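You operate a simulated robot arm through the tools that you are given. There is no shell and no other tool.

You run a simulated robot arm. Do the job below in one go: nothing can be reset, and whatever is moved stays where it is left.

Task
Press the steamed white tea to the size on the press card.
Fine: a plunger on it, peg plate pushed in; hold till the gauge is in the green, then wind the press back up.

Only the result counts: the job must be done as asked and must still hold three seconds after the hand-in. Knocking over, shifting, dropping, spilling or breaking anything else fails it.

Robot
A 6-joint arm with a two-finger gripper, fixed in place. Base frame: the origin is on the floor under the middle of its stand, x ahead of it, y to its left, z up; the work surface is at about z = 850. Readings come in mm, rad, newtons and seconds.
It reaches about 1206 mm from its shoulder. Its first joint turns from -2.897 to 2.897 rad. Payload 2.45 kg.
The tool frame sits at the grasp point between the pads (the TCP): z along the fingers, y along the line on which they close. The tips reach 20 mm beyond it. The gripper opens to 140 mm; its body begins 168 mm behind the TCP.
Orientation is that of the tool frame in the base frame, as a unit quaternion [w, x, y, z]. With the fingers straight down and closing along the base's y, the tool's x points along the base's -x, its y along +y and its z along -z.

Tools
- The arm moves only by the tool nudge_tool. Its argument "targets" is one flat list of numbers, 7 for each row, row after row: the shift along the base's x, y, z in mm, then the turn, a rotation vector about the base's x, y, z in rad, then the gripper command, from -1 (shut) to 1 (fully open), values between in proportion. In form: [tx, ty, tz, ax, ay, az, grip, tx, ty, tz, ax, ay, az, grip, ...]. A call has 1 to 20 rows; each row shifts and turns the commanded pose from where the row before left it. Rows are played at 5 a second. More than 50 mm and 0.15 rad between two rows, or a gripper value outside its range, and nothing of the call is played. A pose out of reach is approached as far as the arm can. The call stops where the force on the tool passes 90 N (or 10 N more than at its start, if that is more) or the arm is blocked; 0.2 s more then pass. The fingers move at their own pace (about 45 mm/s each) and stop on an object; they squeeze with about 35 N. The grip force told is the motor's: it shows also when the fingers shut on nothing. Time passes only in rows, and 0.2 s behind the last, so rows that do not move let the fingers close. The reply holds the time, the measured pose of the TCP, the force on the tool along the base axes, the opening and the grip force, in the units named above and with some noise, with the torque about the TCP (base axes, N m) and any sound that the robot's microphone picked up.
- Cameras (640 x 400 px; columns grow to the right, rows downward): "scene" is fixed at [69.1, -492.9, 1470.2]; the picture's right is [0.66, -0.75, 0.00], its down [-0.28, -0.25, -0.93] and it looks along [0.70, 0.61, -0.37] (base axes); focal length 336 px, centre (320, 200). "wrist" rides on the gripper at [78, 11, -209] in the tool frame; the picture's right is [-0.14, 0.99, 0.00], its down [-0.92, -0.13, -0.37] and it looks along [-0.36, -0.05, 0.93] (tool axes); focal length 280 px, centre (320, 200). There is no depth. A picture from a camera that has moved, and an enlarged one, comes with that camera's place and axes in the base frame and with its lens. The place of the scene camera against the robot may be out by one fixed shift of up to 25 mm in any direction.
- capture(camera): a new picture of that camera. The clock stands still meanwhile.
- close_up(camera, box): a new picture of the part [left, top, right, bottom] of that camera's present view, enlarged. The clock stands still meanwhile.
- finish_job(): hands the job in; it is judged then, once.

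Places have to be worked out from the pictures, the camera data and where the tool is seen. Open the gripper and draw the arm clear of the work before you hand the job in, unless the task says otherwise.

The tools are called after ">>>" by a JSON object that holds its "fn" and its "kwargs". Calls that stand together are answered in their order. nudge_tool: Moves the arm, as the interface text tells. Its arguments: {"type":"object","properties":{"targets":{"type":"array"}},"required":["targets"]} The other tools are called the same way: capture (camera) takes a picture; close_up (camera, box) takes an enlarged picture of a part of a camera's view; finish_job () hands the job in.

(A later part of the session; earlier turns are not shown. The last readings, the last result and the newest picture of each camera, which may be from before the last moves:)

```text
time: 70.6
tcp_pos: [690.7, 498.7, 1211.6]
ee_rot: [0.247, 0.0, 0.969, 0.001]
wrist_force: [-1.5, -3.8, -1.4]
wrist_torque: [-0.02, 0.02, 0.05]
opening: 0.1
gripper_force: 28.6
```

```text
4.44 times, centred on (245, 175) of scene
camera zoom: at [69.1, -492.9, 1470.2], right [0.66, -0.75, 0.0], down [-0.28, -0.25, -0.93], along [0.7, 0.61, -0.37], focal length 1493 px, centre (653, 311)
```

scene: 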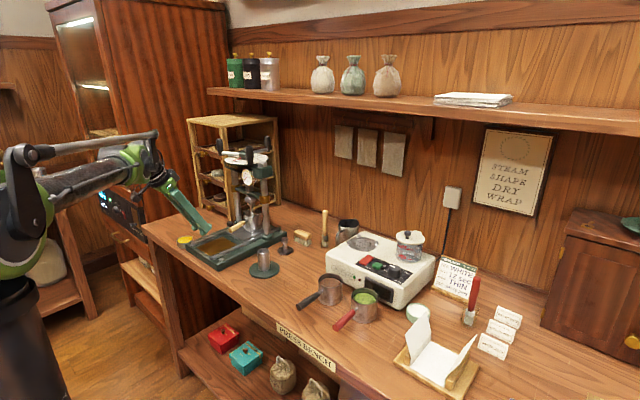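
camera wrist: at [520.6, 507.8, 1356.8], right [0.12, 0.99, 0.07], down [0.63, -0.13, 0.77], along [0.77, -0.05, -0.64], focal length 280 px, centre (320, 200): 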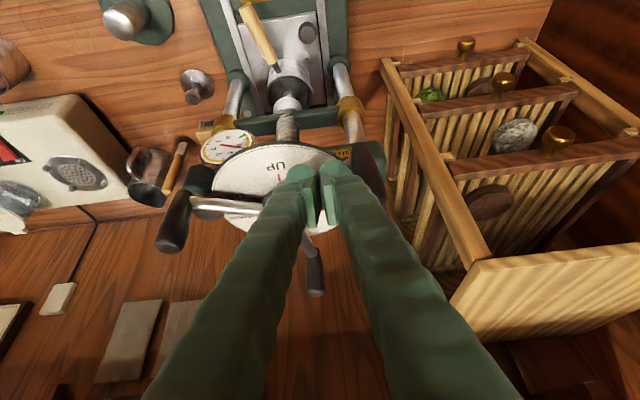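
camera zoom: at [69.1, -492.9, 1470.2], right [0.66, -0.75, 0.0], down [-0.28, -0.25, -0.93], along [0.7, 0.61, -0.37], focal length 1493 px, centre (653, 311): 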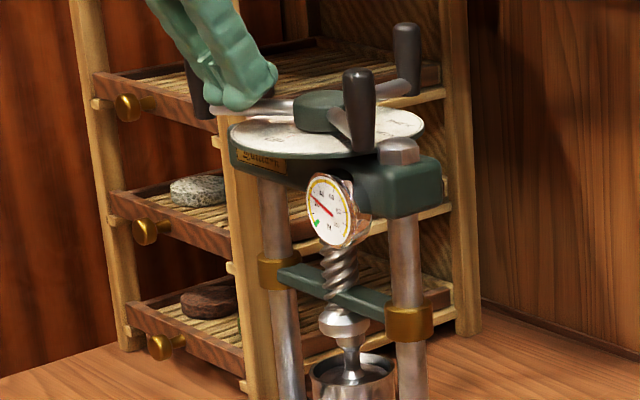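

The first handle is at about 125° and the next handle has come round to the −y side at ~245°. I withdraw from behind the wheel and go round the front to that handle.

>>> {"fn": "nudge_tool", "kwargs": {"targets": [-35, -12, 0, 0, 0, 0, -1, -40, -10, 0, 0, 0, 0, -1, -5, -45, 0, 0, 0, 0, -1, 0, -45, 0, 0, 0, 0, -1, 0, -45, 0, 0, 0, 0, -1, 20, -12, 0, 0, 0, 0, -1, 0, 0, 0, 0, 0, 0, -1]}}

>>> {"fn": "capture", "kwargs": {"camera": "wrist"}}

>>> {"fn": "close_up", "kwargs": {"camera": "scene", "box": [200, 130, 290, 220]}}

```text
time: 72.2
tcp_pos: [631.7, 327.8, 1211.3]
ee_rot: [0.248, 0.0, 0.969, 0.001]
wrist_force: [-0.5, 0.4, 0.5]
wrist_torque: [0.02, -0.01, -0.03]
opening: 0.3
gripper_force: 29.8
```

```text
taken
camera wrist: at [461.5, 337.7, 1357.5], right [0.12, 0.99, 0.07], down [0.63, -0.13, 0.77], along [0.77, -0.05, -0.64], focal length 280 px, centre (320, 200)
```

wrist: 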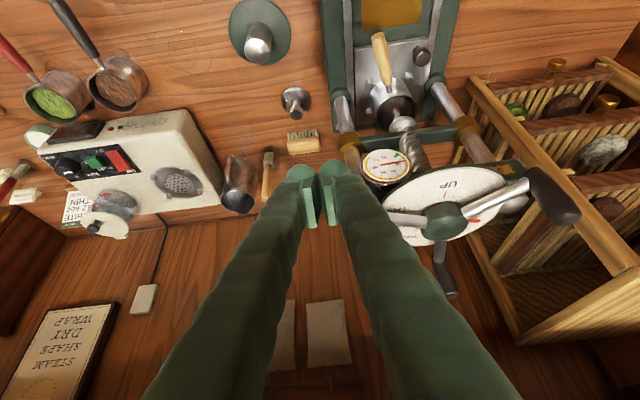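

```text
4.44 times, centred on (245, 175) of scene
camera zoom: at [69.1, -492.9, 1470.2], right [0.66, -0.75, 0.0], down [-0.28, -0.25, -0.93], along [0.7, 0.61, -0.37], focal length 1493 px, centre (653, 311)
```

zoom: 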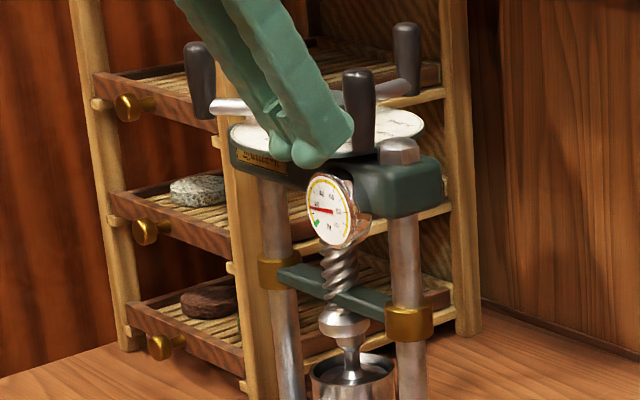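

The wheel stays put by itself and the gauge is relaxing (~20 N). I go in behind this handle and push it along the arc to the front.

>>> {"fn": "nudge_tool", "kwargs": {"targets": [37, 2, 0, 0, 0, 0, -1, 37, 2, 0, 0, 0, 0, -1, 0.3, 11.6, 0, 0, 0, 0, -1, -7, 3.6, 0, 0, 0, 0, -1, -6.6, 4.3, 0, 0, 0, 0, -1, -6.3, 4.8, 0, 0, 0, 0, -1, -5.7, 5.3, 0, 0, 0, 0, -1, -5.3, 5.7, 0, 0, 0, 0, -1, -4.8, 6.3, 0, 0, 0, 0, -1, -4.2, 6.6, 0, 0, 0, 0, -1, -3.7, 7, 0, 0, 0, 0, -1, -3, 7.2, 0, 0, 0, 0, -1, -2.3, 7.5, 0, 0, 0, 0, -1]}}

>>> {"fn": "capture", "kwargs": {"camera": "wrist"}}

>>> {"fn": "close_up", "kwargs": {"camera": "scene", "box": [200, 130, 290, 220]}}

```text
time: 73.0
tcp_pos: [702.5, 330.0, 1209.7]
ee_rot: [0.244, 0.004, 0.97, -0.007]
wrist_force: [-21.4, -77.2, -5.8]
wrist_torque: [0.03, 0.04, -0.61]
opening: 0.1
gripper_force: 29.3
stopped in row 4: the force on the tool passed its limit at 102 N (the readings are from after the stop); the commanded pose is now the measured one
```

```text
taken
camera wrist: at [533.6, 341.9, 1358.5], right [0.13, 0.99, 0.05], down [0.63, -0.12, 0.76], along [0.76, -0.07, -0.64], focal length 280 px, centre (320, 200)
```

wrist: 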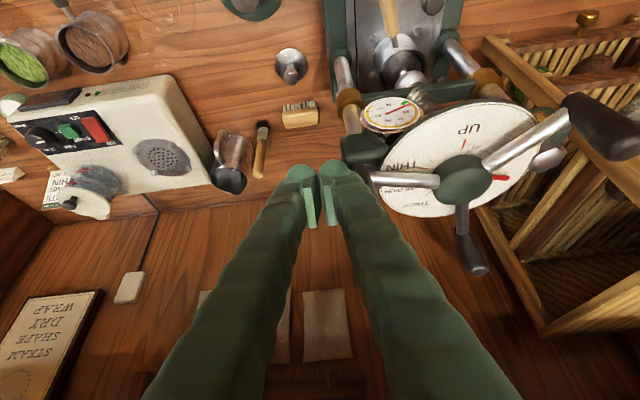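

```text
4.44 times, centred on (245, 175) of scene
camera zoom: at [69.1, -492.9, 1470.2], right [0.66, -0.75, 0.0], down [-0.28, -0.25, -0.93], along [0.7, 0.61, -0.37], focal length 1493 px, centre (653, 311)
```

zoom: 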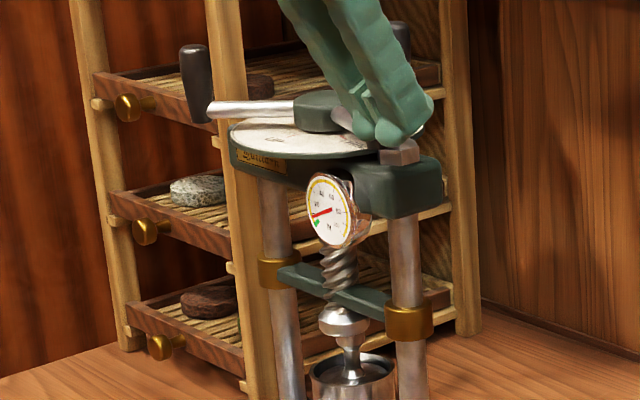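

The force limit tripped: this handle stands at about 255°, where pushing in +y only drives it toward the hub. I back off, start farther in +x, and drag it tangentially (mostly −x) instead.

>>> {"fn": "nudge_tool", "kwargs": {"targets": [0, -8, 0, 0, 0, 0, -1, 13, 0, 0, 0, 0, 0, -1, 12, 0, 0, 0, 0, 0, -1, 0, 0, 0, 0, 0, 0, -1]}}

>>> {"fn": "capture", "kwargs": {"camera": "wrist"}}

>>> {"fn": "close_up", "kwargs": {"camera": "scene", "box": [210, 130, 280, 200]}}

```text
time: 74.0
tcp_pos: [728.3, 325.6, 1210.2]
ee_rot: [0.247, 0.002, 0.969, -0.005]
wrist_force: [0.5, -70.6, 24.0]
wrist_torque: [0.87, -0.36, -0.98]
opening: 0.1
gripper_force: 29.0
```

```text
taken
camera wrist: at [559.3, 336.8, 1357.3], right [0.13, 0.99, 0.06], down [0.63, -0.13, 0.77], along [0.77, -0.06, -0.64], focal length 280 px, centre (320, 200)
```

wrist: 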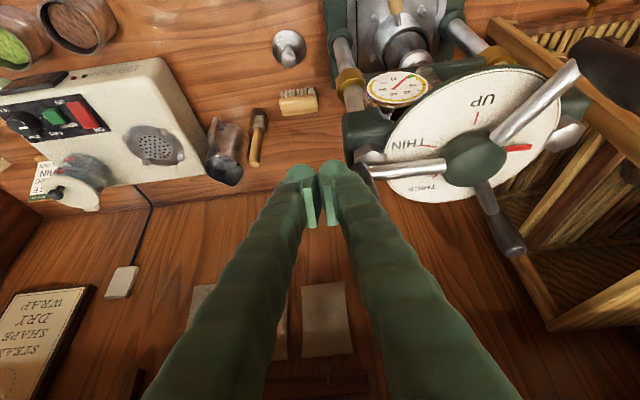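

```text
5.71 times, centred on (245, 165) of scene
camera zoom: at [69.1, -492.9, 1470.2], right [0.66, -0.75, 0.0], down [-0.28, -0.25, -0.93], along [0.7, 0.61, -0.37], focal length 1920 px, centre (749, 400)
```

zoom: 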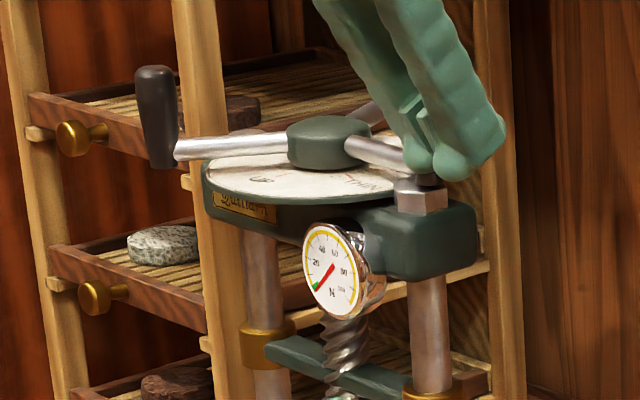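

The drag in +x carried the handle with it and the wheel eased back a little; there is still 70 N sideways. I back straight off in −y to free it.

>>> {"fn": "nudge_tool", "kwargs": {"targets": [0, -10, 0, 0, 0, 0, -1, 0, -15, 0, 0, 0, 0, -1, 0, 0, 0, 0, 0, 0, -1]}}

>>> {"fn": "capture", "kwargs": {"camera": "wrist"}}

>>> {"fn": "close_up", "kwargs": {"camera": "scene", "box": [210, 130, 280, 200]}}

>>> {"fn": "close_up", "kwargs": {"camera": "wrist", "box": [330, 40, 570, 270]}}

```text
time: 74.8
tcp_pos: [729.4, 305.6, 1209.0]
ee_rot: [0.245, 0.001, 0.969, -0.004]
wrist_force: [0.3, 0.1, -0.1]
wrist_torque: [0.01, -0.01, 0.01]
opening: 0.0
gripper_force: 29.2
```

```text
taken
camera wrist: at [559.6, 317.3, 1356.6], right [0.13, 0.99, 0.06], down [0.63, -0.13, 0.76], along [0.76, -0.06, -0.64], focal length 280 px, centre (320, 200)
```

wrist: 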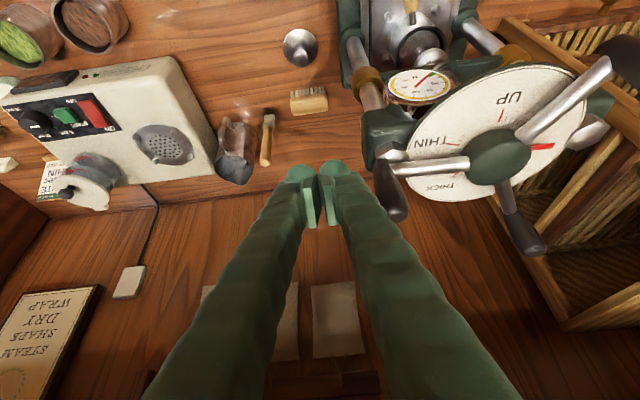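

```text
5.71 times, centred on (245, 165) of scene
camera zoom: at [69.1, -492.9, 1470.2], right [0.66, -0.75, 0.0], down [-0.28, -0.25, -0.93], along [0.7, 0.61, -0.37], focal length 1920 px, centre (749, 400)
```

zoom: 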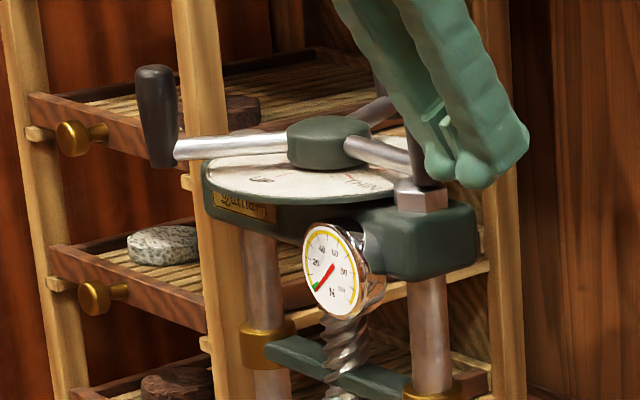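

```text
1.74 times, centred on (450, 155) of wrist
camera zoom: at [559.6, 317.3, 1356.6], right [0.13, 0.99, 0.06], down [0.63, -0.13, 0.76], along [0.76, -0.06, -0.64], focal length 488 px, centre (94, 278)
```

zoom: 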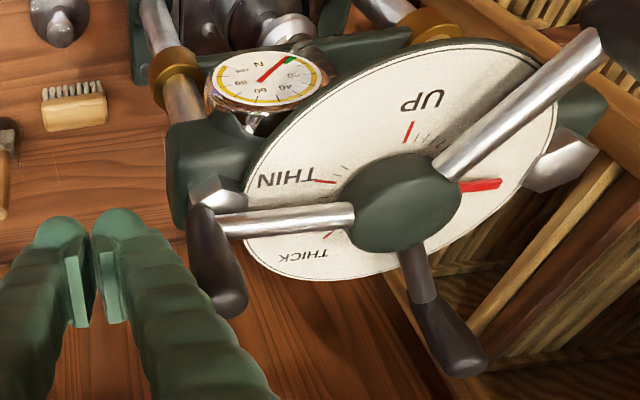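

Now the dial is clear: THIN lies about 293° clockwise from UP, and the pointer is at about 93°. Handles are at roughly 147°, 27° and 267°, so I go round the front and push the +y-side handle (at 147°) further.

>>> {"fn": "nudge_tool", "kwargs": {"targets": [-45, 0, 0, 0, 0, 0, -1, -45, 0, 2, 0, 0, 0, -1, -45, 0, 2, 0, 0, 0, -1, 0, 48, 0, 0, 0, 0, -1, 0, 48, 0, 0, 0, 0, -1, 0, 48, 0, 0, 0, 0, -1, 35, 5, 0, 0, 0, 0, -1, 32, 3, 0, 0, 0, 0, -1, 0, 0, 0, 0, 0, 0, -1]}}

>>> {"fn": "capture", "kwargs": {"camera": "wrist"}}

>>> {"fn": "close_up", "kwargs": {"camera": "scene", "box": [210, 130, 280, 200]}}

```text
time: 76.8
tcp_pos: [665.4, 456.7, 1215.8]
ee_rot: [0.246, 0.002, 0.969, -0.006]
wrist_force: [0.1, 0.2, 0.9]
wrist_torque: [0.0, -0.02, -0.01]
opening: 0.0
gripper_force: 29.2
```

```text
taken
camera wrist: at [494.7, 468.8, 1362.4], right [0.13, 0.99, 0.06], down [0.63, -0.12, 0.76], along [0.76, -0.06, -0.64], focal length 280 px, centre (320, 200)
```

wrist: 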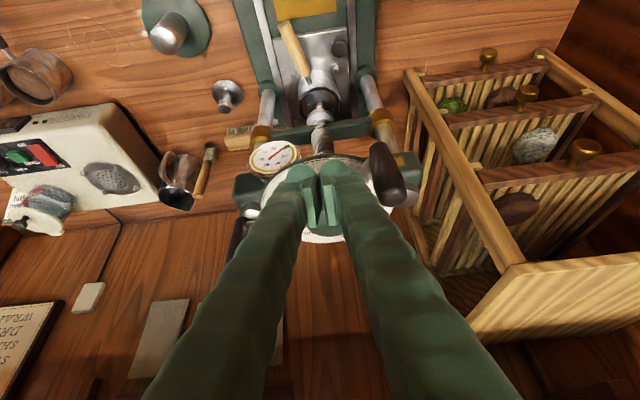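

```text
5.71 times, centred on (245, 165) of scene
camera zoom: at [69.1, -492.9, 1470.2], right [0.66, -0.75, 0.0], down [-0.28, -0.25, -0.93], along [0.7, 0.61, -0.37], focal length 1920 px, centre (749, 400)
```

zoom: 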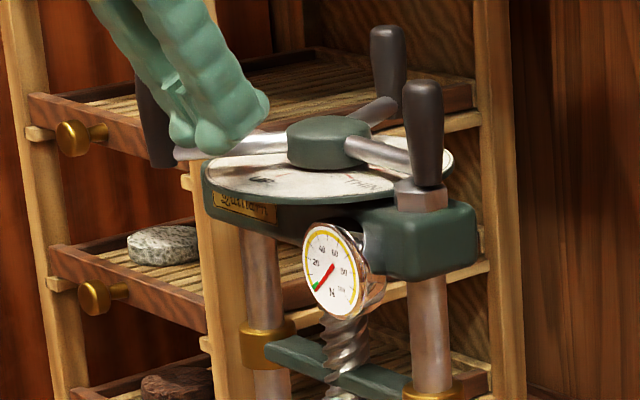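

The handle is just right of the fingers. I push it from ~147° to about 118° following the arc.

>>> {"fn": "nudge_tool", "kwargs": {"targets": [0, 10, 0, 0, 0, 0, -1, 0, 7, 0, 0, 0, 0, -1, 1.6, 4.8, 0, 0, 0, 0, -1, 5, 6.5, 0, 0, 0, 0, -1, 5.5, 6.1, 0, 0, 0, 0, -1, 6.1, 5.5, 0, 0, 0, 0, -1, 6.5, 5, 0, 0, 0, 0, -1, 6.9, 4.4, 0, 0, 0, 0, -1, 4, 2.2, 0, 0, 0, 0, -1]}}

>>> {"fn": "capture", "kwargs": {"camera": "wrist"}}

>>> {"fn": "close_up", "kwargs": {"camera": "scene", "box": [210, 130, 280, 200]}}

```text
time: 78.8
tcp_pos: [696.9, 507.4, 1213.2]
ee_rot: [0.246, 0.001, 0.969, -0.004]
wrist_force: [-1.3, -2.4, 0.6]
wrist_torque: [0.04, 0.01, 0.04]
opening: 0.0
gripper_force: 29.2
```

```text
taken
camera wrist: at [527.7, 519.3, 1360.5], right [0.13, 0.99, 0.06], down [0.63, -0.12, 0.76], along [0.76, -0.06, -0.64], focal length 280 px, centre (320, 200)
```

wrist: 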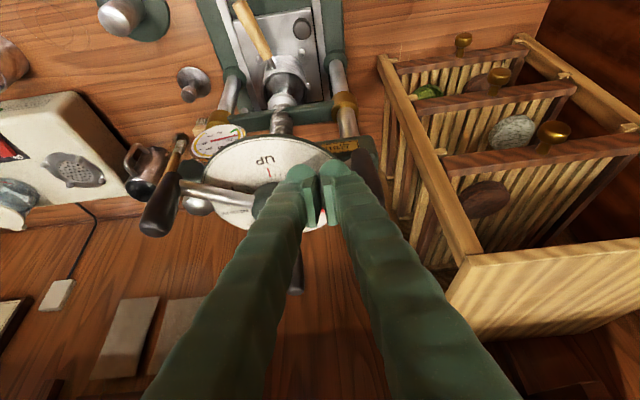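

```text
5.71 times, centred on (245, 165) of scene
camera zoom: at [69.1, -492.9, 1470.2], right [0.66, -0.75, 0.0], down [-0.28, -0.25, -0.93], along [0.7, 0.61, -0.37], focal length 1920 px, centre (749, 400)
```

zoom: 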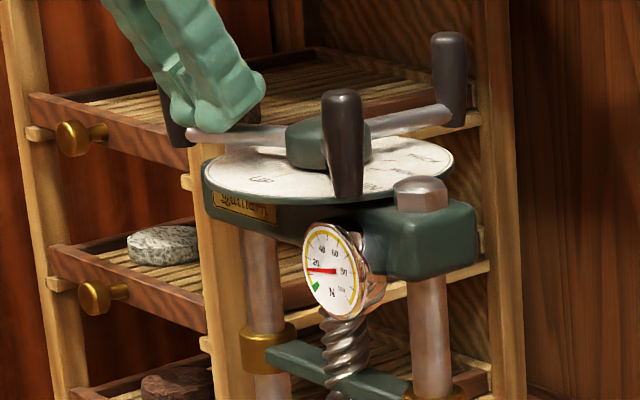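

The next handle now stands near 240°. I withdraw, go round the front, and come in on its −y side with a gap.

>>> {"fn": "nudge_tool", "kwargs": {"targets": [-35, -12, 0, 0, 0, 0, -1, -45, -10, 0, 0, 0, 0, -1, -15, -45, 0, 0, 0, 0, -1, 0, -48, 0, 0, 0, 0, -1, 0, -48, 0, 0, 0, 0, -1, 0, -26, 0, 0, 0, 0, -1, 45, 0, -2, 0, 0, 0, -1, 45, 0, -2, 0, 0, 0, -1, 8, 0, -2, 0, 0, 0, -1, 0, 0, 0, 0, 0, 0, -1]}}

>>> {"fn": "capture", "kwargs": {"camera": "wrist"}}

>>> {"fn": "close_up", "kwargs": {"camera": "wrist", "box": [320, 60, 560, 290]}}

```text
time: 81.0
tcp_pos: [699.0, 318.3, 1208.2]
ee_rot: [0.246, 0.002, 0.969, -0.005]
wrist_force: [-0.1, 0.1, 0.5]
wrist_torque: [0.01, 0.0, 0.04]
opening: 0.1
gripper_force: 29.6
```

```text
taken
camera wrist: at [530.5, 330.0, 1354.7], right [0.13, 0.99, 0.06], down [0.63, -0.12, 0.76], along [0.76, -0.06, -0.64], focal length 280 px, centre (320, 200)
```

wrist: 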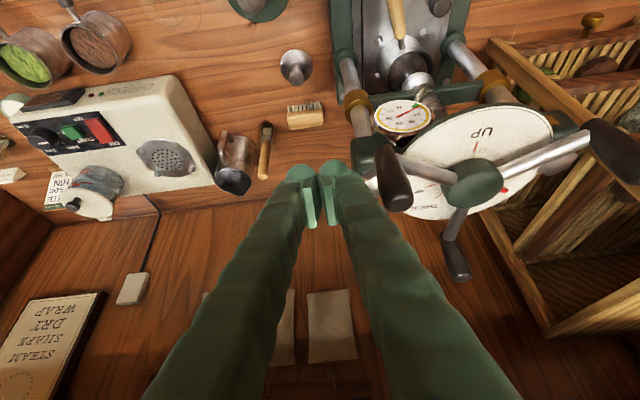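

```text
1.74 times, centred on (440, 175) of wrist
camera zoom: at [530.5, 330.0, 1354.7], right [0.13, 0.99, 0.06], down [0.63, -0.12, 0.76], along [0.76, -0.06, -0.64], focal length 488 px, centre (111, 244)
```

zoom: 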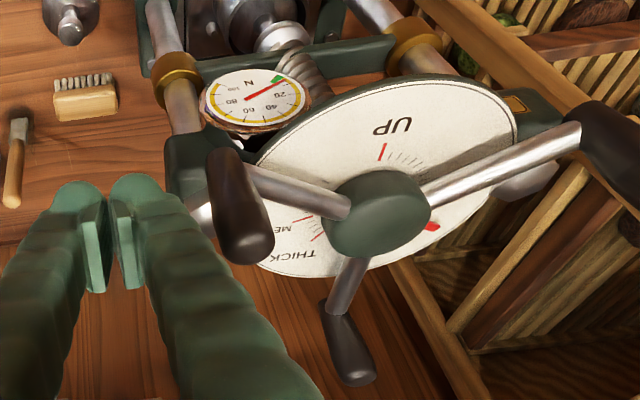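

Handle 3 stands at about 244°. I take it up gently and push along the arc to about 200°, watching the force.

>>> {"fn": "nudge_tool", "kwargs": {"targets": [6, 10, 0, 0, 0, 0, -1, 0, 8, 0, 0, 0, 0, -1, -2, 3.5, 0, 0, 0, 0, -1, -6, 3.4, 0, 0, 0, 0, -1, -7, 4.4, 0, 0, 0, 0, -1, -6.4, 5, 0, 0, 0, 0, -1, -6.1, 5.5, 0, 0, 0, 0, -1, -5.5, 6.1, 0, 0, 0, 0, -1, -5, 6.5, 0, 0, 0, 0, -1, -4.4, 6.9, 0, 0, 0, 0, -1, -3.8, 7.3, 0, 0, 0, 0, -1, -3.1, 7.5, 0, 0, 0, 0, -1]}}

>>> {"fn": "close_up", "kwargs": {"camera": "scene", "box": [210, 130, 280, 200]}}

>>> {"fn": "close_up", "kwargs": {"camera": "wrist", "box": [240, 80, 520, 300]}}

```text
time: 83.6
tcp_pos: [655.3, 392.9, 1208.7]
ee_rot: [0.246, 0.001, 0.969, -0.005]
wrist_force: [-2.6, -5.6, 0.4]
wrist_torque: [0.04, -0.03, 0.15]
opening: 0.3
gripper_force: 29.2
```

```text
5.71 times, centred on (245, 165) of scene
camera zoom: at [69.1, -492.9, 1470.2], right [0.66, -0.75, 0.0], down [-0.28, -0.25, -0.93], along [0.7, 0.61, -0.37], focal length 1920 px, centre (749, 400)
```

zoom: 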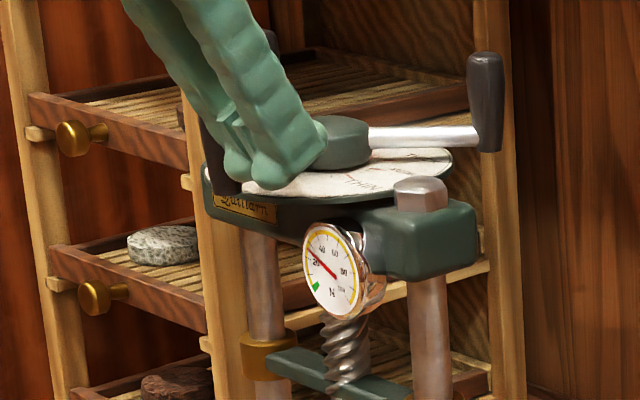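

```text
1.82 times, centred on (380, 190) of wrist
camera zoom: at [487.3, 404.6, 1355.4], right [0.13, 0.99, 0.06], down [0.63, -0.12, 0.76], along [0.76, -0.06, -0.64], focal length 510 px, centre (211, 218)
```

zoom: 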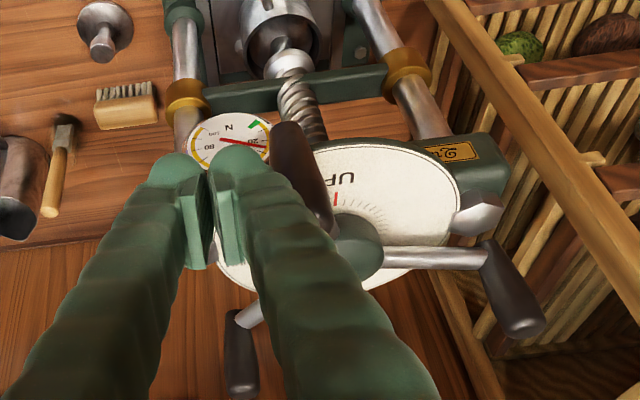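

Gauge ≈30 N, push force only ~6 N. I continue to about 150° at the front.

>>> {"fn": "nudge_tool", "kwargs": {"targets": [-2.5, 7.9, 0, 0, 0, 0, -1, -1.8, 8, 0, 0, 0, 0, -1, -1, 8.1, 0, 0, 0, 0, -1, -0.4, 8.2, 0, 0, 0, 0, -1, 0.4, 8.2, 0, 0, 0, 0, -1, 1, 8.1, 0, 0, 0, 0, -1, 1.8, 8, 1, 0, 0, 0, -1, 2.5, 7.9, 1, 0, 0, 0, -1, 3.1, 7.5, 1, 0, 0, 0, -1, 3.8, 7.3, 1, 0, 0, 0, -1]}}

>>> {"fn": "close_up", "kwargs": {"camera": "scene", "box": [210, 130, 280, 200]}}

>>> {"fn": "capture", "kwargs": {"camera": "wrist"}}

```text
time: 85.8
tcp_pos: [664.3, 471.7, 1211.1]
ee_rot: [0.246, 0.001, 0.969, -0.006]
wrist_force: [-1.0, -5.9, -0.9]
wrist_torque: [-0.01, 0.02, 0.04]
opening: 0.3
gripper_force: 29.7
```

```text
5.71 times, centred on (245, 165) of scene
camera zoom: at [69.1, -492.9, 1470.2], right [0.66, -0.75, 0.0], down [-0.28, -0.25, -0.93], along [0.7, 0.61, -0.37], focal length 1920 px, centre (749, 400)
```

zoom: 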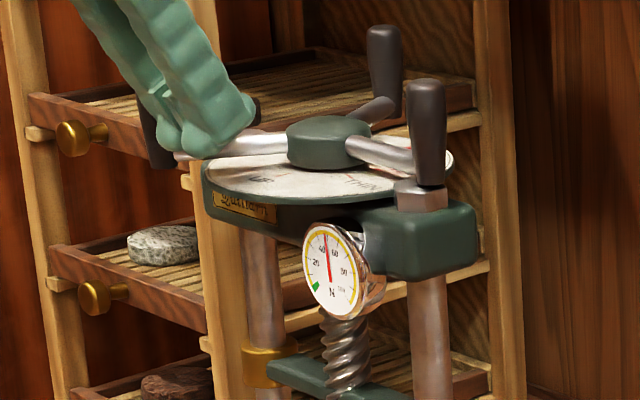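

```text
taken
camera wrist: at [494.8, 483.5, 1357.9], right [0.13, 0.99, 0.06], down [0.63, -0.12, 0.76], along [0.76, -0.06, -0.64], focal length 280 px, centre (320, 200)
```

wrist: 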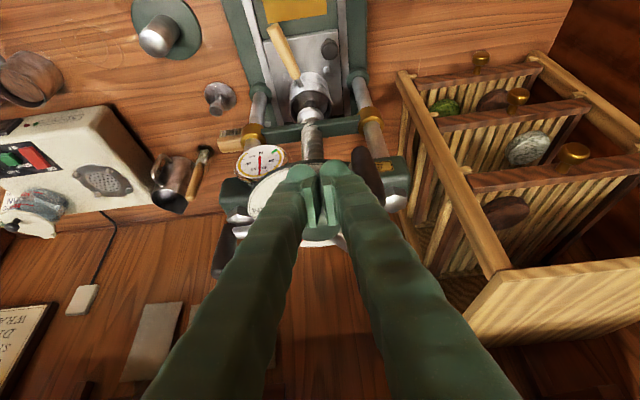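

Gauge is at ~50 N. I push on to about 118°, a bit slower.

>>> {"fn": "nudge_tool", "kwargs": {"targets": [4.4, 6.9, 0, 0, 0, 0, -1, 2.5, 3.3, 0, 0, 0, 0, -1, 2.5, 3.2, 0, 0, 0, 0, -1, 2.8, 3.1, 0, 0, 0, 0, -1, 2.7, 3, 0, 0, 0, 0, -1, 3, 2.8, 0, 0, 0, 0, -1, 3.1, 2.7, 0, 0, 0, 0, -1, 3.3, 2.5, 0, 0, 0, 0, -1, 3.2, 2.5, 0, 0, 0, 0, -1, 3.5, 2.2, 0, 0, 0, 0, -1, 3.4, 2.2, 0, 0, 0, 0, -1, 3, 1.6, 0, 0, 0, 0, -1]}}

>>> {"fn": "close_up", "kwargs": {"camera": "scene", "box": [210, 130, 280, 200]}}

>>> {"fn": "capture", "kwargs": {"camera": "wrist"}}

```text
time: 88.4
tcp_pos: [702.0, 507.4, 1209.5]
ee_rot: [0.246, 0.002, 0.969, -0.004]
wrist_force: [-3.1, -7.8, 3.7]
wrist_torque: [0.14, 0.01, 0.1]
opening: 0.0
gripper_force: 29.6
```

```text
5.71 times, centred on (245, 165) of scene
camera zoom: at [69.1, -492.9, 1470.2], right [0.66, -0.75, 0.0], down [-0.28, -0.25, -0.93], along [0.7, 0.61, -0.37], focal length 1920 px, centre (749, 400)
```

zoom: 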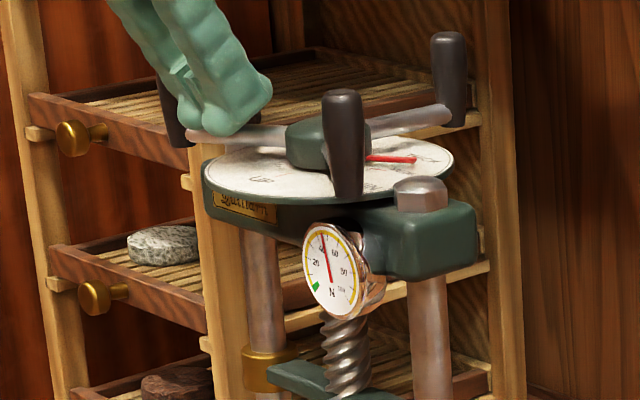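

```text
taken
camera wrist: at [532.1, 518.8, 1357.9], right [0.13, 0.99, 0.06], down [0.63, -0.12, 0.76], along [0.76, -0.06, -0.64], focal length 280 px, centre (320, 200)
```

wrist: 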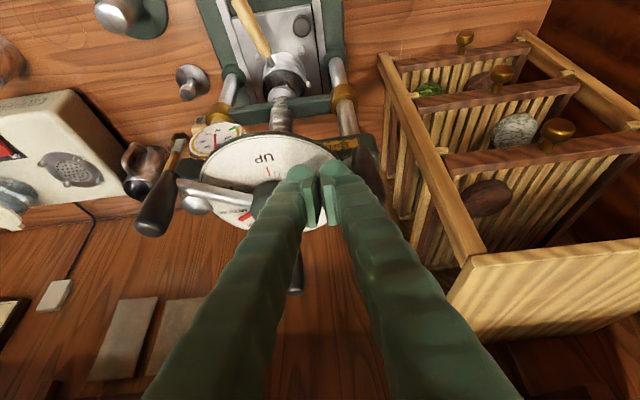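

Pointer is between THICK and MEDIUM (~240°). I go round the front again to the last handle, now near 240°.

>>> {"fn": "nudge_tool", "kwargs": {"targets": [-38, -12, 2, 0, 0, 0, -1, -47, -10, 0, 0, 0, 0, -1, -15, -45, 0, 0, 0, 0, -1, 0, -48, 0, 0, 0, 0, -1, 0, -48, 0, 0, 0, 0, -1, 0, -26, 0, 0, 0, 0, -1, 45, 0, -1, 0, 0, 0, -1, 45, 0, -1, 0, 0, 0, -1, 8, 0, -1, 0, 0, 0, -1, 0, 0, 0, 0, 0, 0, -1]}}

>>> {"fn": "capture", "kwargs": {"camera": "wrist"}}

>>> {"fn": "close_up", "kwargs": {"camera": "wrist", "box": [320, 60, 560, 290]}}

>>> {"fn": "close_up", "kwargs": {"camera": "wrist", "box": [360, 80, 480, 230]}}

```text
time: 90.6
tcp_pos: [699.9, 317.9, 1211.7]
ee_rot: [0.246, 0.002, 0.969, -0.007]
wrist_force: [-0.3, 0.5, -0.6]
wrist_torque: [0.02, -0.02, -0.01]
opening: 0.0
gripper_force: 29.3
```

```text
taken
camera wrist: at [529.9, 329.2, 1358.0], right [0.13, 0.99, 0.06], down [0.63, -0.12, 0.76], along [0.76, -0.06, -0.64], focal length 280 px, centre (320, 200)
```

wrist: 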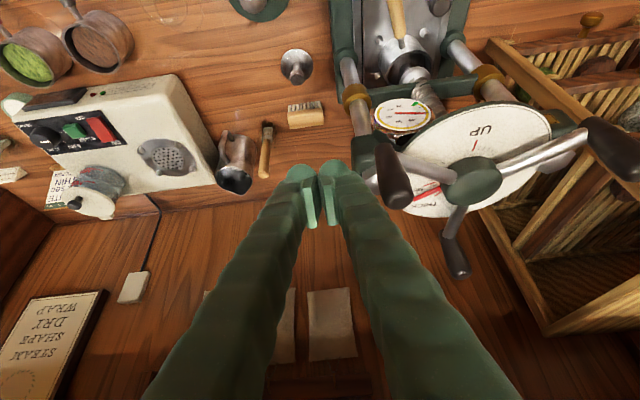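

```text
1.74 times, centred on (440, 175) of wrist
camera zoom: at [529.9, 329.2, 1358.0], right [0.13, 0.99, 0.06], down [0.63, -0.12, 0.76], along [0.76, -0.06, -0.64], focal length 488 px, centre (111, 244)
```

zoom: 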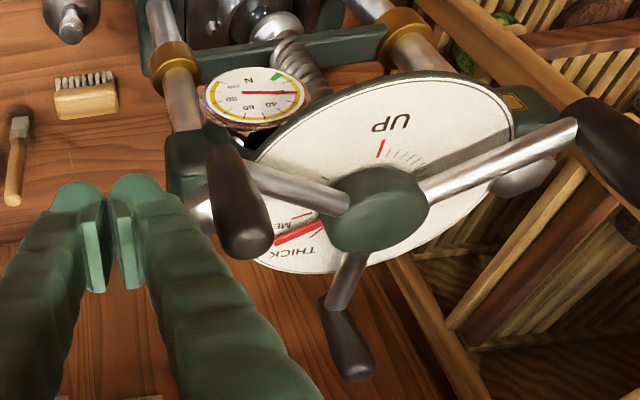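

```text
2.67 times, centred on (420, 155) of wrist
camera zoom: at [529.9, 329.2, 1358.0], right [0.13, 0.99, 0.06], down [0.63, -0.12, 0.76], along [0.76, -0.06, -0.64], focal length 748 px, centre (53, 320)
```

zoom: 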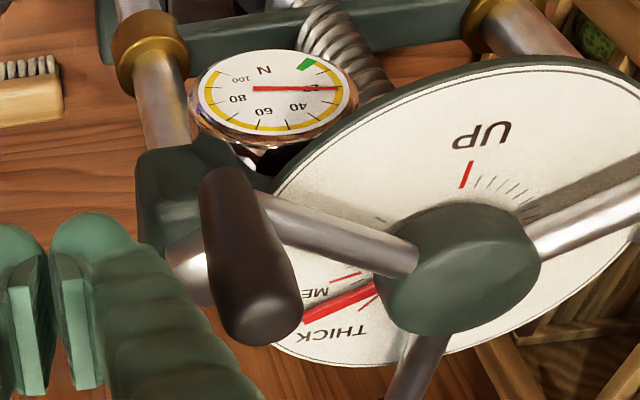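

The pointer sits between THICK and MEDIUM, gauge relaxed to ~22 N. I take this last handle and push to about 205°, short of THIN, then read the dial.

>>> {"fn": "nudge_tool", "kwargs": {"targets": [5, 10, -2, 0, 0, 0, -1, 0, 8, 0, 0, 0, 0, -1, -2, 3.5, 0, 0, 0, 0, -1, -6, 3.4, 0, 0, 0, 0, -1, -7, 4.4, 0, 0, 0, 0, -1, -6.4, 5, 0, 0, 0, 0, -1, -6.1, 5.5, 0, 0, 0, 0, -1, -5.5, 6.1, 0, 0, 0, 0, -1, -5, 6.5, 0, 0, 0, 0, -1, -4.4, 6.9, 0, 0, 0, 0, -1]}}

>>> {"fn": "capture", "kwargs": {"camera": "wrist"}}

>>> {"fn": "close_up", "kwargs": {"camera": "scene", "box": [210, 130, 280, 200]}}

```text
time: 92.8
tcp_pos: [662.7, 379.4, 1208.3]
ee_rot: [0.246, 0.0, 0.969, -0.004]
wrist_force: [-7.1, -11.1, 2.3]
wrist_torque: [0.14, -0.02, 0.25]
opening: 0.1
gripper_force: 30.2
```

```text
taken
camera wrist: at [492.2, 390.9, 1355.8], right [0.13, 0.99, 0.06], down [0.63, -0.12, 0.76], along [0.76, -0.06, -0.64], focal length 280 px, centre (320, 200)
```

wrist: 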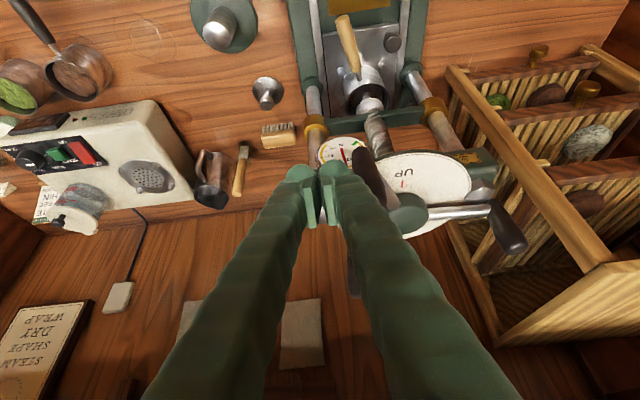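

```text
5.71 times, centred on (245, 165) of scene
camera zoom: at [69.1, -492.9, 1470.2], right [0.66, -0.75, 0.0], down [-0.28, -0.25, -0.93], along [0.7, 0.61, -0.37], focal length 1920 px, centre (749, 400)
```

zoom: 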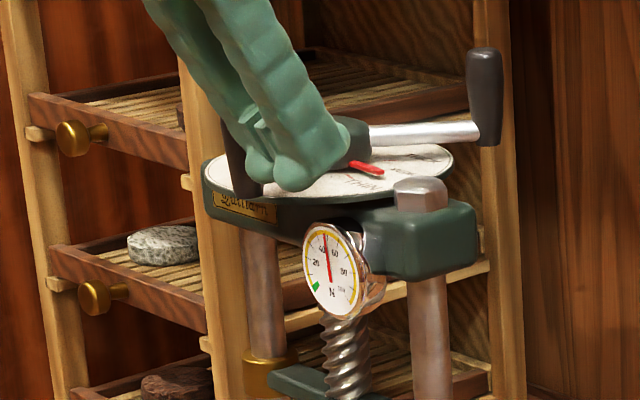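

>>> {"fn": "close_up", "kwargs": {"camera": "scene", "box": [230, 145, 275, 175]}}

>>> {"fn": "close_up", "kwargs": {"camera": "scene", "box": [235, 160, 265, 190]}}

```text
13.33 times, centred on (252, 160) of scene
camera zoom: at [69.1, -492.9, 1470.2], right [0.66, -0.75, 0.0], down [-0.28, -0.25, -0.93], along [0.7, 0.61, -0.37], focal length 4480 px, centre (1220, 733)
```

zoom: 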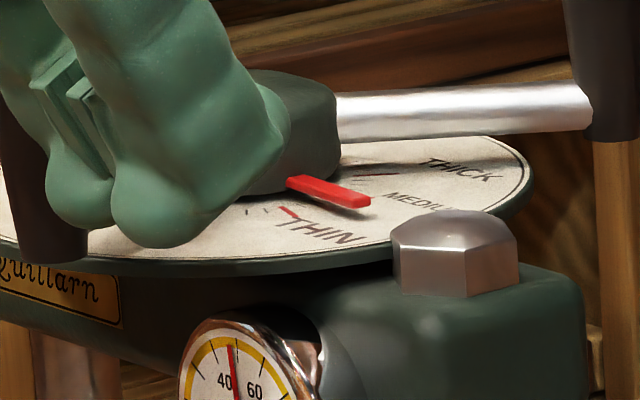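

```text
13.33 times, centred on (250, 175) of scene
camera zoom: at [69.1, -492.9, 1470.2], right [0.66, -0.75, 0.0], down [-0.28, -0.25, -0.93], along [0.7, 0.61, -0.37], focal length 4480 px, centre (1253, 533)
```

zoom: 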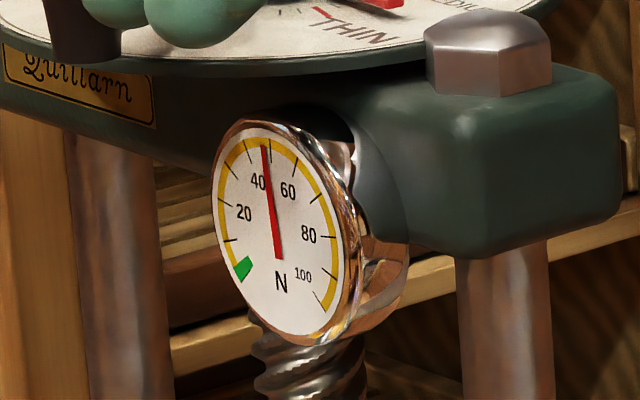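

The scene zoom is very legible: the pointer's slope puts it at about MEDIUM, ~30° short of THIN; gauge ~45 N. I advance about 20° more along the arc.

>>> {"fn": "nudge_tool", "kwargs": {"targets": [-3.8, 7.3, 0, 0, 0, 0, -1, -1.6, 3.7, 0, 0, 0, 0, -1, -1.5, 3.8, 0, 0, 0, 0, -1, -1.3, 3.9, 0, 0, 0, 0, -1, -1.2, 4, 0, 0, 0, 0, -1, -0.9, 4, 0, 0, 0, 0, -1]}}

>>> {"fn": "close_up", "kwargs": {"camera": "scene", "box": [230, 145, 275, 175]}}

>>> {"fn": "close_up", "kwargs": {"camera": "scene", "box": [235, 160, 265, 190]}}

```text
time: 94.2
tcp_pos: [651.2, 404.3, 1208.3]
ee_rot: [0.246, 0.002, 0.969, -0.005]
wrist_force: [-5.0, -8.7, 1.9]
wrist_torque: [0.13, -0.02, 0.14]
opening: 0.1
gripper_force: 29.8
```

```text
13.33 times, centred on (252, 160) of scene
camera zoom: at [69.1, -492.9, 1470.2], right [0.66, -0.75, 0.0], down [-0.28, -0.25, -0.93], along [0.7, 0.61, -0.37], focal length 4480 px, centre (1220, 733)
```

zoom: 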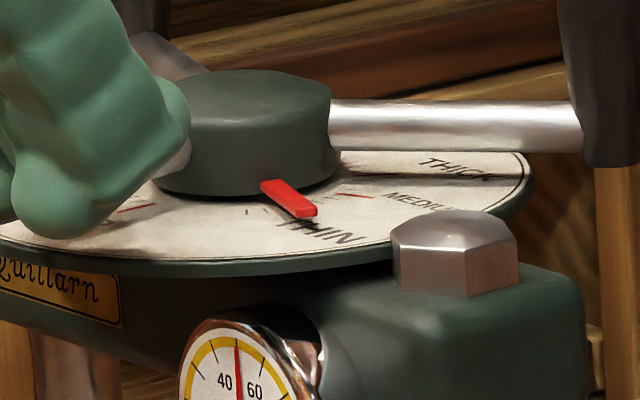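

```text
13.33 times, centred on (250, 175) of scene
camera zoom: at [69.1, -492.9, 1470.2], right [0.66, -0.75, 0.0], down [-0.28, -0.25, -0.93], along [0.7, 0.61, -0.37], focal length 4480 px, centre (1253, 533)
```

zoom: 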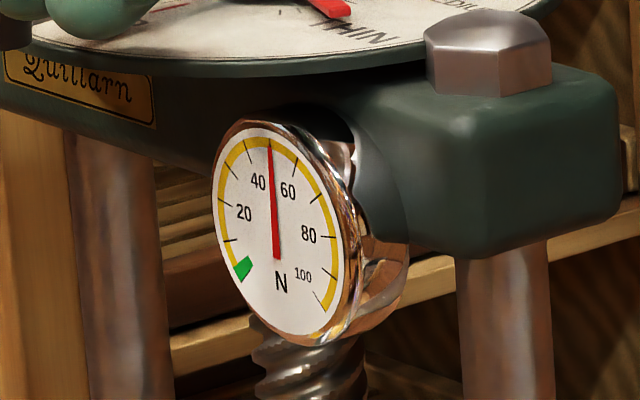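

>>> {"fn": "close_up", "kwargs": {"camera": "scene", "box": [242, 152, 266, 167]}}

>>> {"fn": "close_up", "kwargs": {"camera": "wrist", "box": [180, 100, 480, 320]}}

```text
16.00 times, centred on (254, 160) of scene
camera zoom: at [69.1, -492.9, 1470.2], right [0.66, -0.75, 0.0], down [-0.28, -0.25, -0.93], along [0.7, 0.61, -0.37], focal length 5376 px, centre (1376, 848)
```

zoom: 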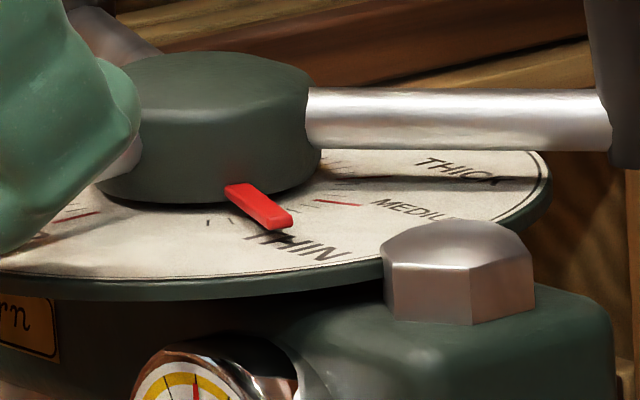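

```text
1.82 times, centred on (330, 210) of wrist
camera zoom: at [482.3, 416.8, 1355.3], right [0.13, 0.99, 0.06], down [0.63, -0.12, 0.76], along [0.76, -0.06, -0.64], focal length 510 px, centre (302, 182)
```

zoom: 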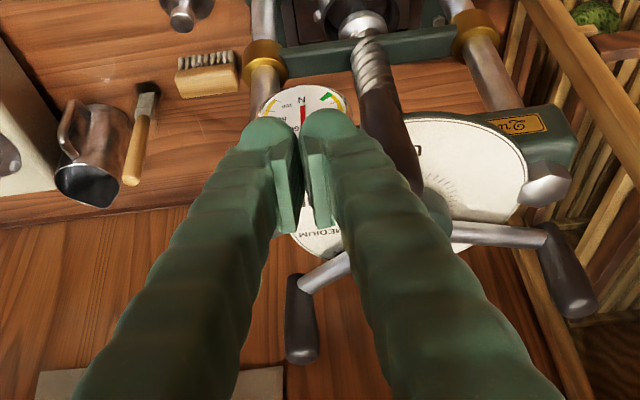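

The pointer is now within a few degrees of THIN, gauge 50 N. The wheel is self-holding, so I back off and look from the −y side to read it exactly.

>>> {"fn": "nudge_tool", "kwargs": {"targets": [-15, -10, 0, 0, 0, 0, -1, -35, -30, 0, 0, 0, 0, -1, 0, -48, 0, 0, 0, 0, -1, 30, -18, 0, 0, 0, 0, -1, 45, 0, 0, 0, 0, 0, -1, 40, 0, 0, 0, 0, 0, -1, 0, 0, 0, 0, 0, 0, -1]}}

>>> {"fn": "capture", "kwargs": {"camera": "wrist"}}

>>> {"fn": "close_up", "kwargs": {"camera": "wrist", "box": [380, 80, 540, 230]}}

>>> {"fn": "close_up", "kwargs": {"camera": "scene", "box": [230, 145, 275, 185]}}

```text
time: 95.8
tcp_pos: [717.9, 297.2, 1210.0]
ee_rot: [0.245, 0.001, 0.969, -0.005]
wrist_force: [-0.1, -0.3, -0.6]
wrist_torque: [0.01, 0.01, 0.0]
opening: 0.0
gripper_force: 29.5
```

```text
taken
camera wrist: at [548.3, 310.0, 1356.3], right [0.13, 0.99, 0.06], down [0.63, -0.12, 0.76], along [0.76, -0.06, -0.64], focal length 280 px, centre (320, 200)
```

wrist: 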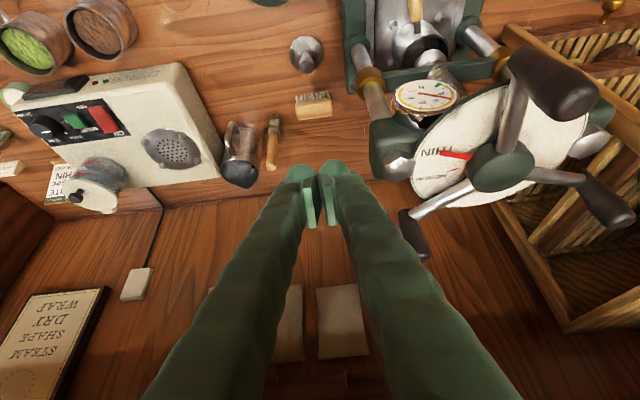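

```text
2.67 times, centred on (460, 155) of wrist
camera zoom: at [548.3, 310.0, 1356.3], right [0.13, 0.99, 0.06], down [0.63, -0.12, 0.76], along [0.76, -0.06, -0.64], focal length 748 px, centre (-53, 320)
```

zoom: 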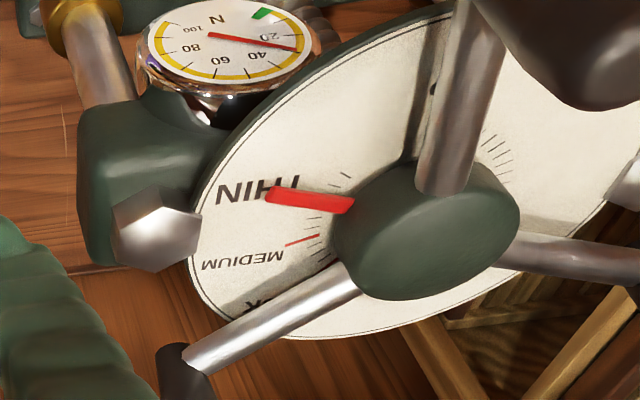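

```text
10.00 times, centred on (252, 165) of scene
camera zoom: at [69.1, -492.9, 1470.2], right [0.66, -0.75, 0.0], down [-0.28, -0.25, -0.93], along [0.7, 0.61, -0.37], focal length 3360 px, centre (995, 550)
```

zoom: 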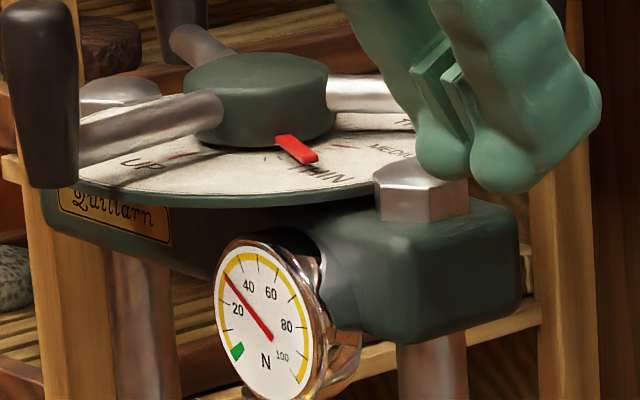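

The pointer lies right over the THIN mark within a couple of degrees; the gauge has relaxed to ~28 N. I zoom in more for a finer reading.

>>> {"fn": "close_up", "kwargs": {"camera": "wrist", "box": [425, 125, 495, 185]}}

>>> {"fn": "close_up", "kwargs": {"camera": "scene", "box": [235, 150, 265, 170]}}

```text
6.67 times, centred on (460, 155) of wrist
camera zoom: at [548.3, 310.0, 1356.3], right [0.13, 0.99, 0.06], down [0.63, -0.12, 0.76], along [0.76, -0.06, -0.64], focal length 1869 px, centre (-613, 500)
```

zoom: 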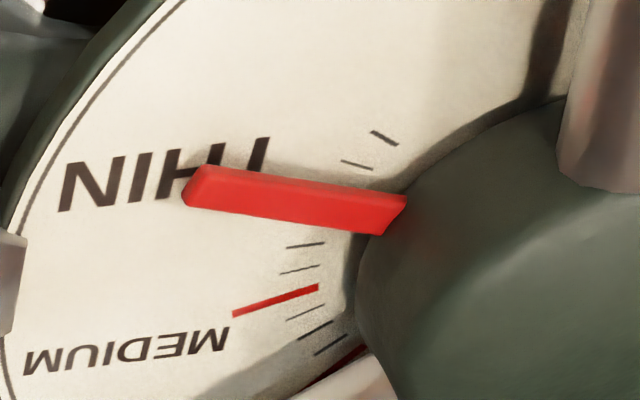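

```text
16.00 times, centred on (250, 160) of scene
camera zoom: at [69.1, -492.9, 1470.2], right [0.66, -0.75, 0.0], down [-0.28, -0.25, -0.93], along [0.7, 0.61, -0.37], focal length 5376 px, centre (1440, 840)
```

zoom: 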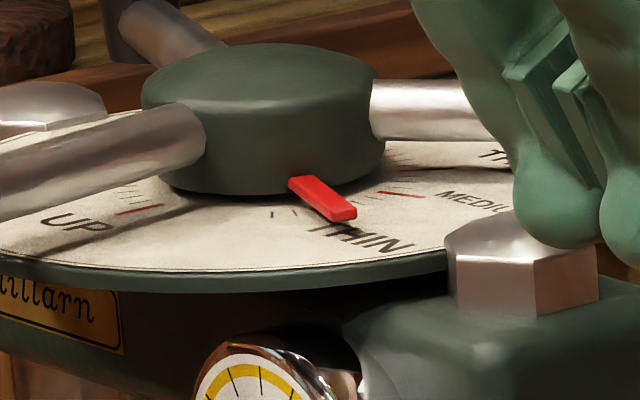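

Ticks are 9° apart and the pointer's edges run at about −110°, the same as the THIN mark (within ~1°). The gauge is relaxing, so I simply wait here about 3 s and re-read.

>>> {"fn": "nudge_tool", "kwargs": {"targets": [0, 0, 0, 0, 0, 0, -1, 0, 0, 0, 0, 0, 0, -1, 0, 0, 0, 0, 0, 0, -1, 0, 0, 0, 0, 0, 0, -1, 0, 0, 0, 0, 0, 0, -1, 0, 0, 0, 0, 0, 0, -1, 0, 0, 0, 0, 0, 0, -1, 0, 0, 0, 0, 0, 0, -1, 0, 0, 0, 0, 0, 0, -1, 0, 0, 0, 0, 0, 0, -1, 0, 0, 0, 0, 0, 0, -1, 0, 0, 0, 0, 0, 0, -1, 0, 0, 0, 0, 0, 0, -1, 0, 0, 0, 0, 0, 0, -1]}}

>>> {"fn": "close_up", "kwargs": {"camera": "scene", "box": [232, 150, 272, 190]}}

>>> {"fn": "close_up", "kwargs": {"camera": "wrist", "box": [380, 70, 520, 200]}}

```text
time: 98.8
tcp_pos: [719.1, 298.2, 1209.7]
ee_rot: [0.245, 0.001, 0.969, -0.005]
wrist_force: [-0.8, 0.1, -0.6]
wrist_torque: [0.02, 0.0, 0.0]
opening: 0.0
gripper_force: 29.7
```

```text
10.00 times, centred on (252, 170) of scene
camera zoom: at [69.1, -492.9, 1470.2], right [0.66, -0.75, 0.0], down [-0.28, -0.25, -0.93], along [0.7, 0.61, -0.37], focal length 3360 px, centre (1000, 500)
```

zoom: 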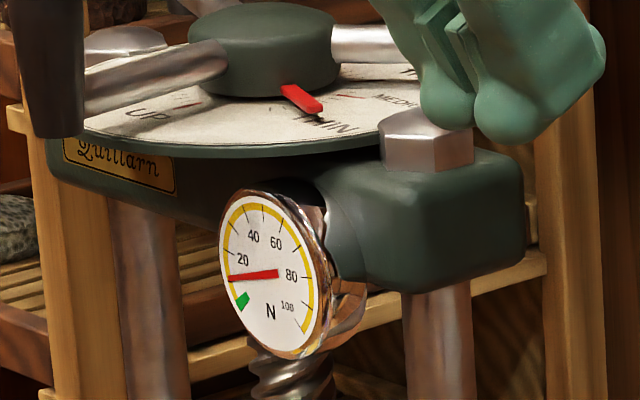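

```text
3.08 times, centred on (450, 135) of wrist
camera zoom: at [548.1, 310.1, 1356.3], right [0.13, 0.99, 0.06], down [0.63, -0.12, 0.76], along [0.76, -0.06, -0.64], focal length 863 px, centre (-80, 400)
```

zoom: 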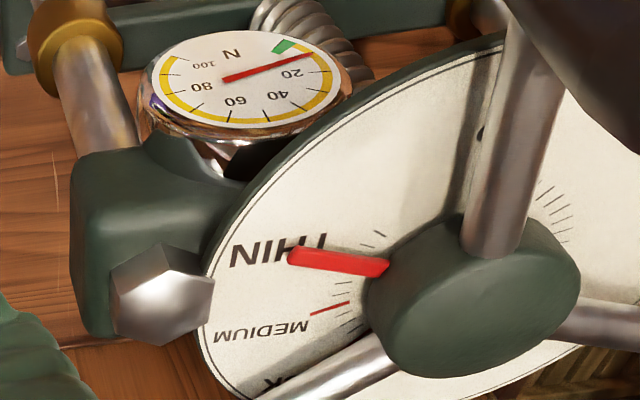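

The gauge is down to about 13 N, just above green, with the pointer still on THIN. I wait about 2 more seconds.

>>> {"fn": "nudge_tool", "kwargs": {"targets": [0, 0, 0, 0, 0, 0, -1, 0, 0, 0, 0, 0, 0, -1, 0, 0, 0, 0, 0, 0, -1, 0, 0, 0, 0, 0, 0, -1, 0, 0, 0, 0, 0, 0, -1, 0, 0, 0, 0, 0, 0, -1, 0, 0, 0, 0, 0, 0, -1, 0, 0, 0, 0, 0, 0, -1, 0, 0, 0, 0, 0, 0, -1, 0, 0, 0, 0, 0, 0, -1]}}

>>> {"fn": "close_up", "kwargs": {"camera": "scene", "box": [232, 150, 272, 190]}}

>>> {"fn": "close_up", "kwargs": {"camera": "wrist", "box": [380, 70, 520, 200]}}

```text
time: 101.0
tcp_pos: [717.5, 298.3, 1209.1]
ee_rot: [0.246, 0.002, 0.969, -0.005]
wrist_force: [0.4, 0.0, 0.4]
wrist_torque: [0.01, -0.01, 0.02]
opening: 0.2
gripper_force: 29.5
```

```text
10.00 times, centred on (252, 170) of scene
camera zoom: at [69.1, -492.9, 1470.2], right [0.66, -0.75, 0.0], down [-0.28, -0.25, -0.93], along [0.7, 0.61, -0.37], focal length 3360 px, centre (1000, 500)
```

zoom: 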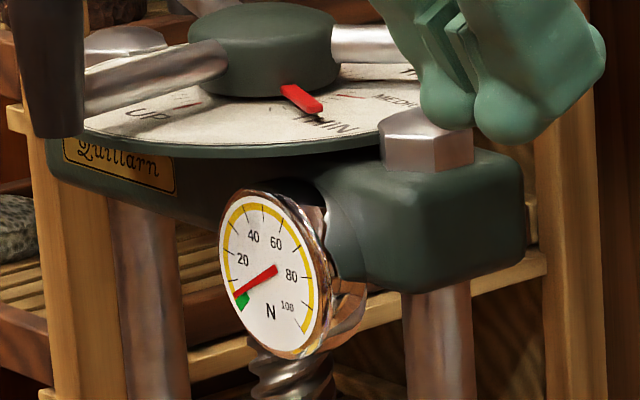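

```text
3.08 times, centred on (450, 135) of wrist
camera zoom: at [548.1, 310.1, 1356.3], right [0.13, 0.99, 0.06], down [0.63, -0.12, 0.76], along [0.76, -0.06, -0.64], focal length 863 px, centre (-80, 400)
```

zoom: 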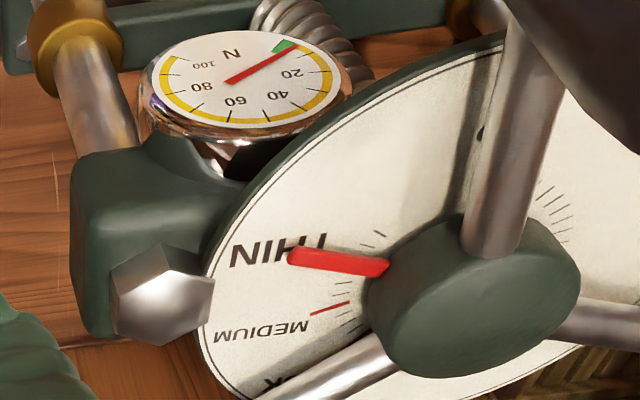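

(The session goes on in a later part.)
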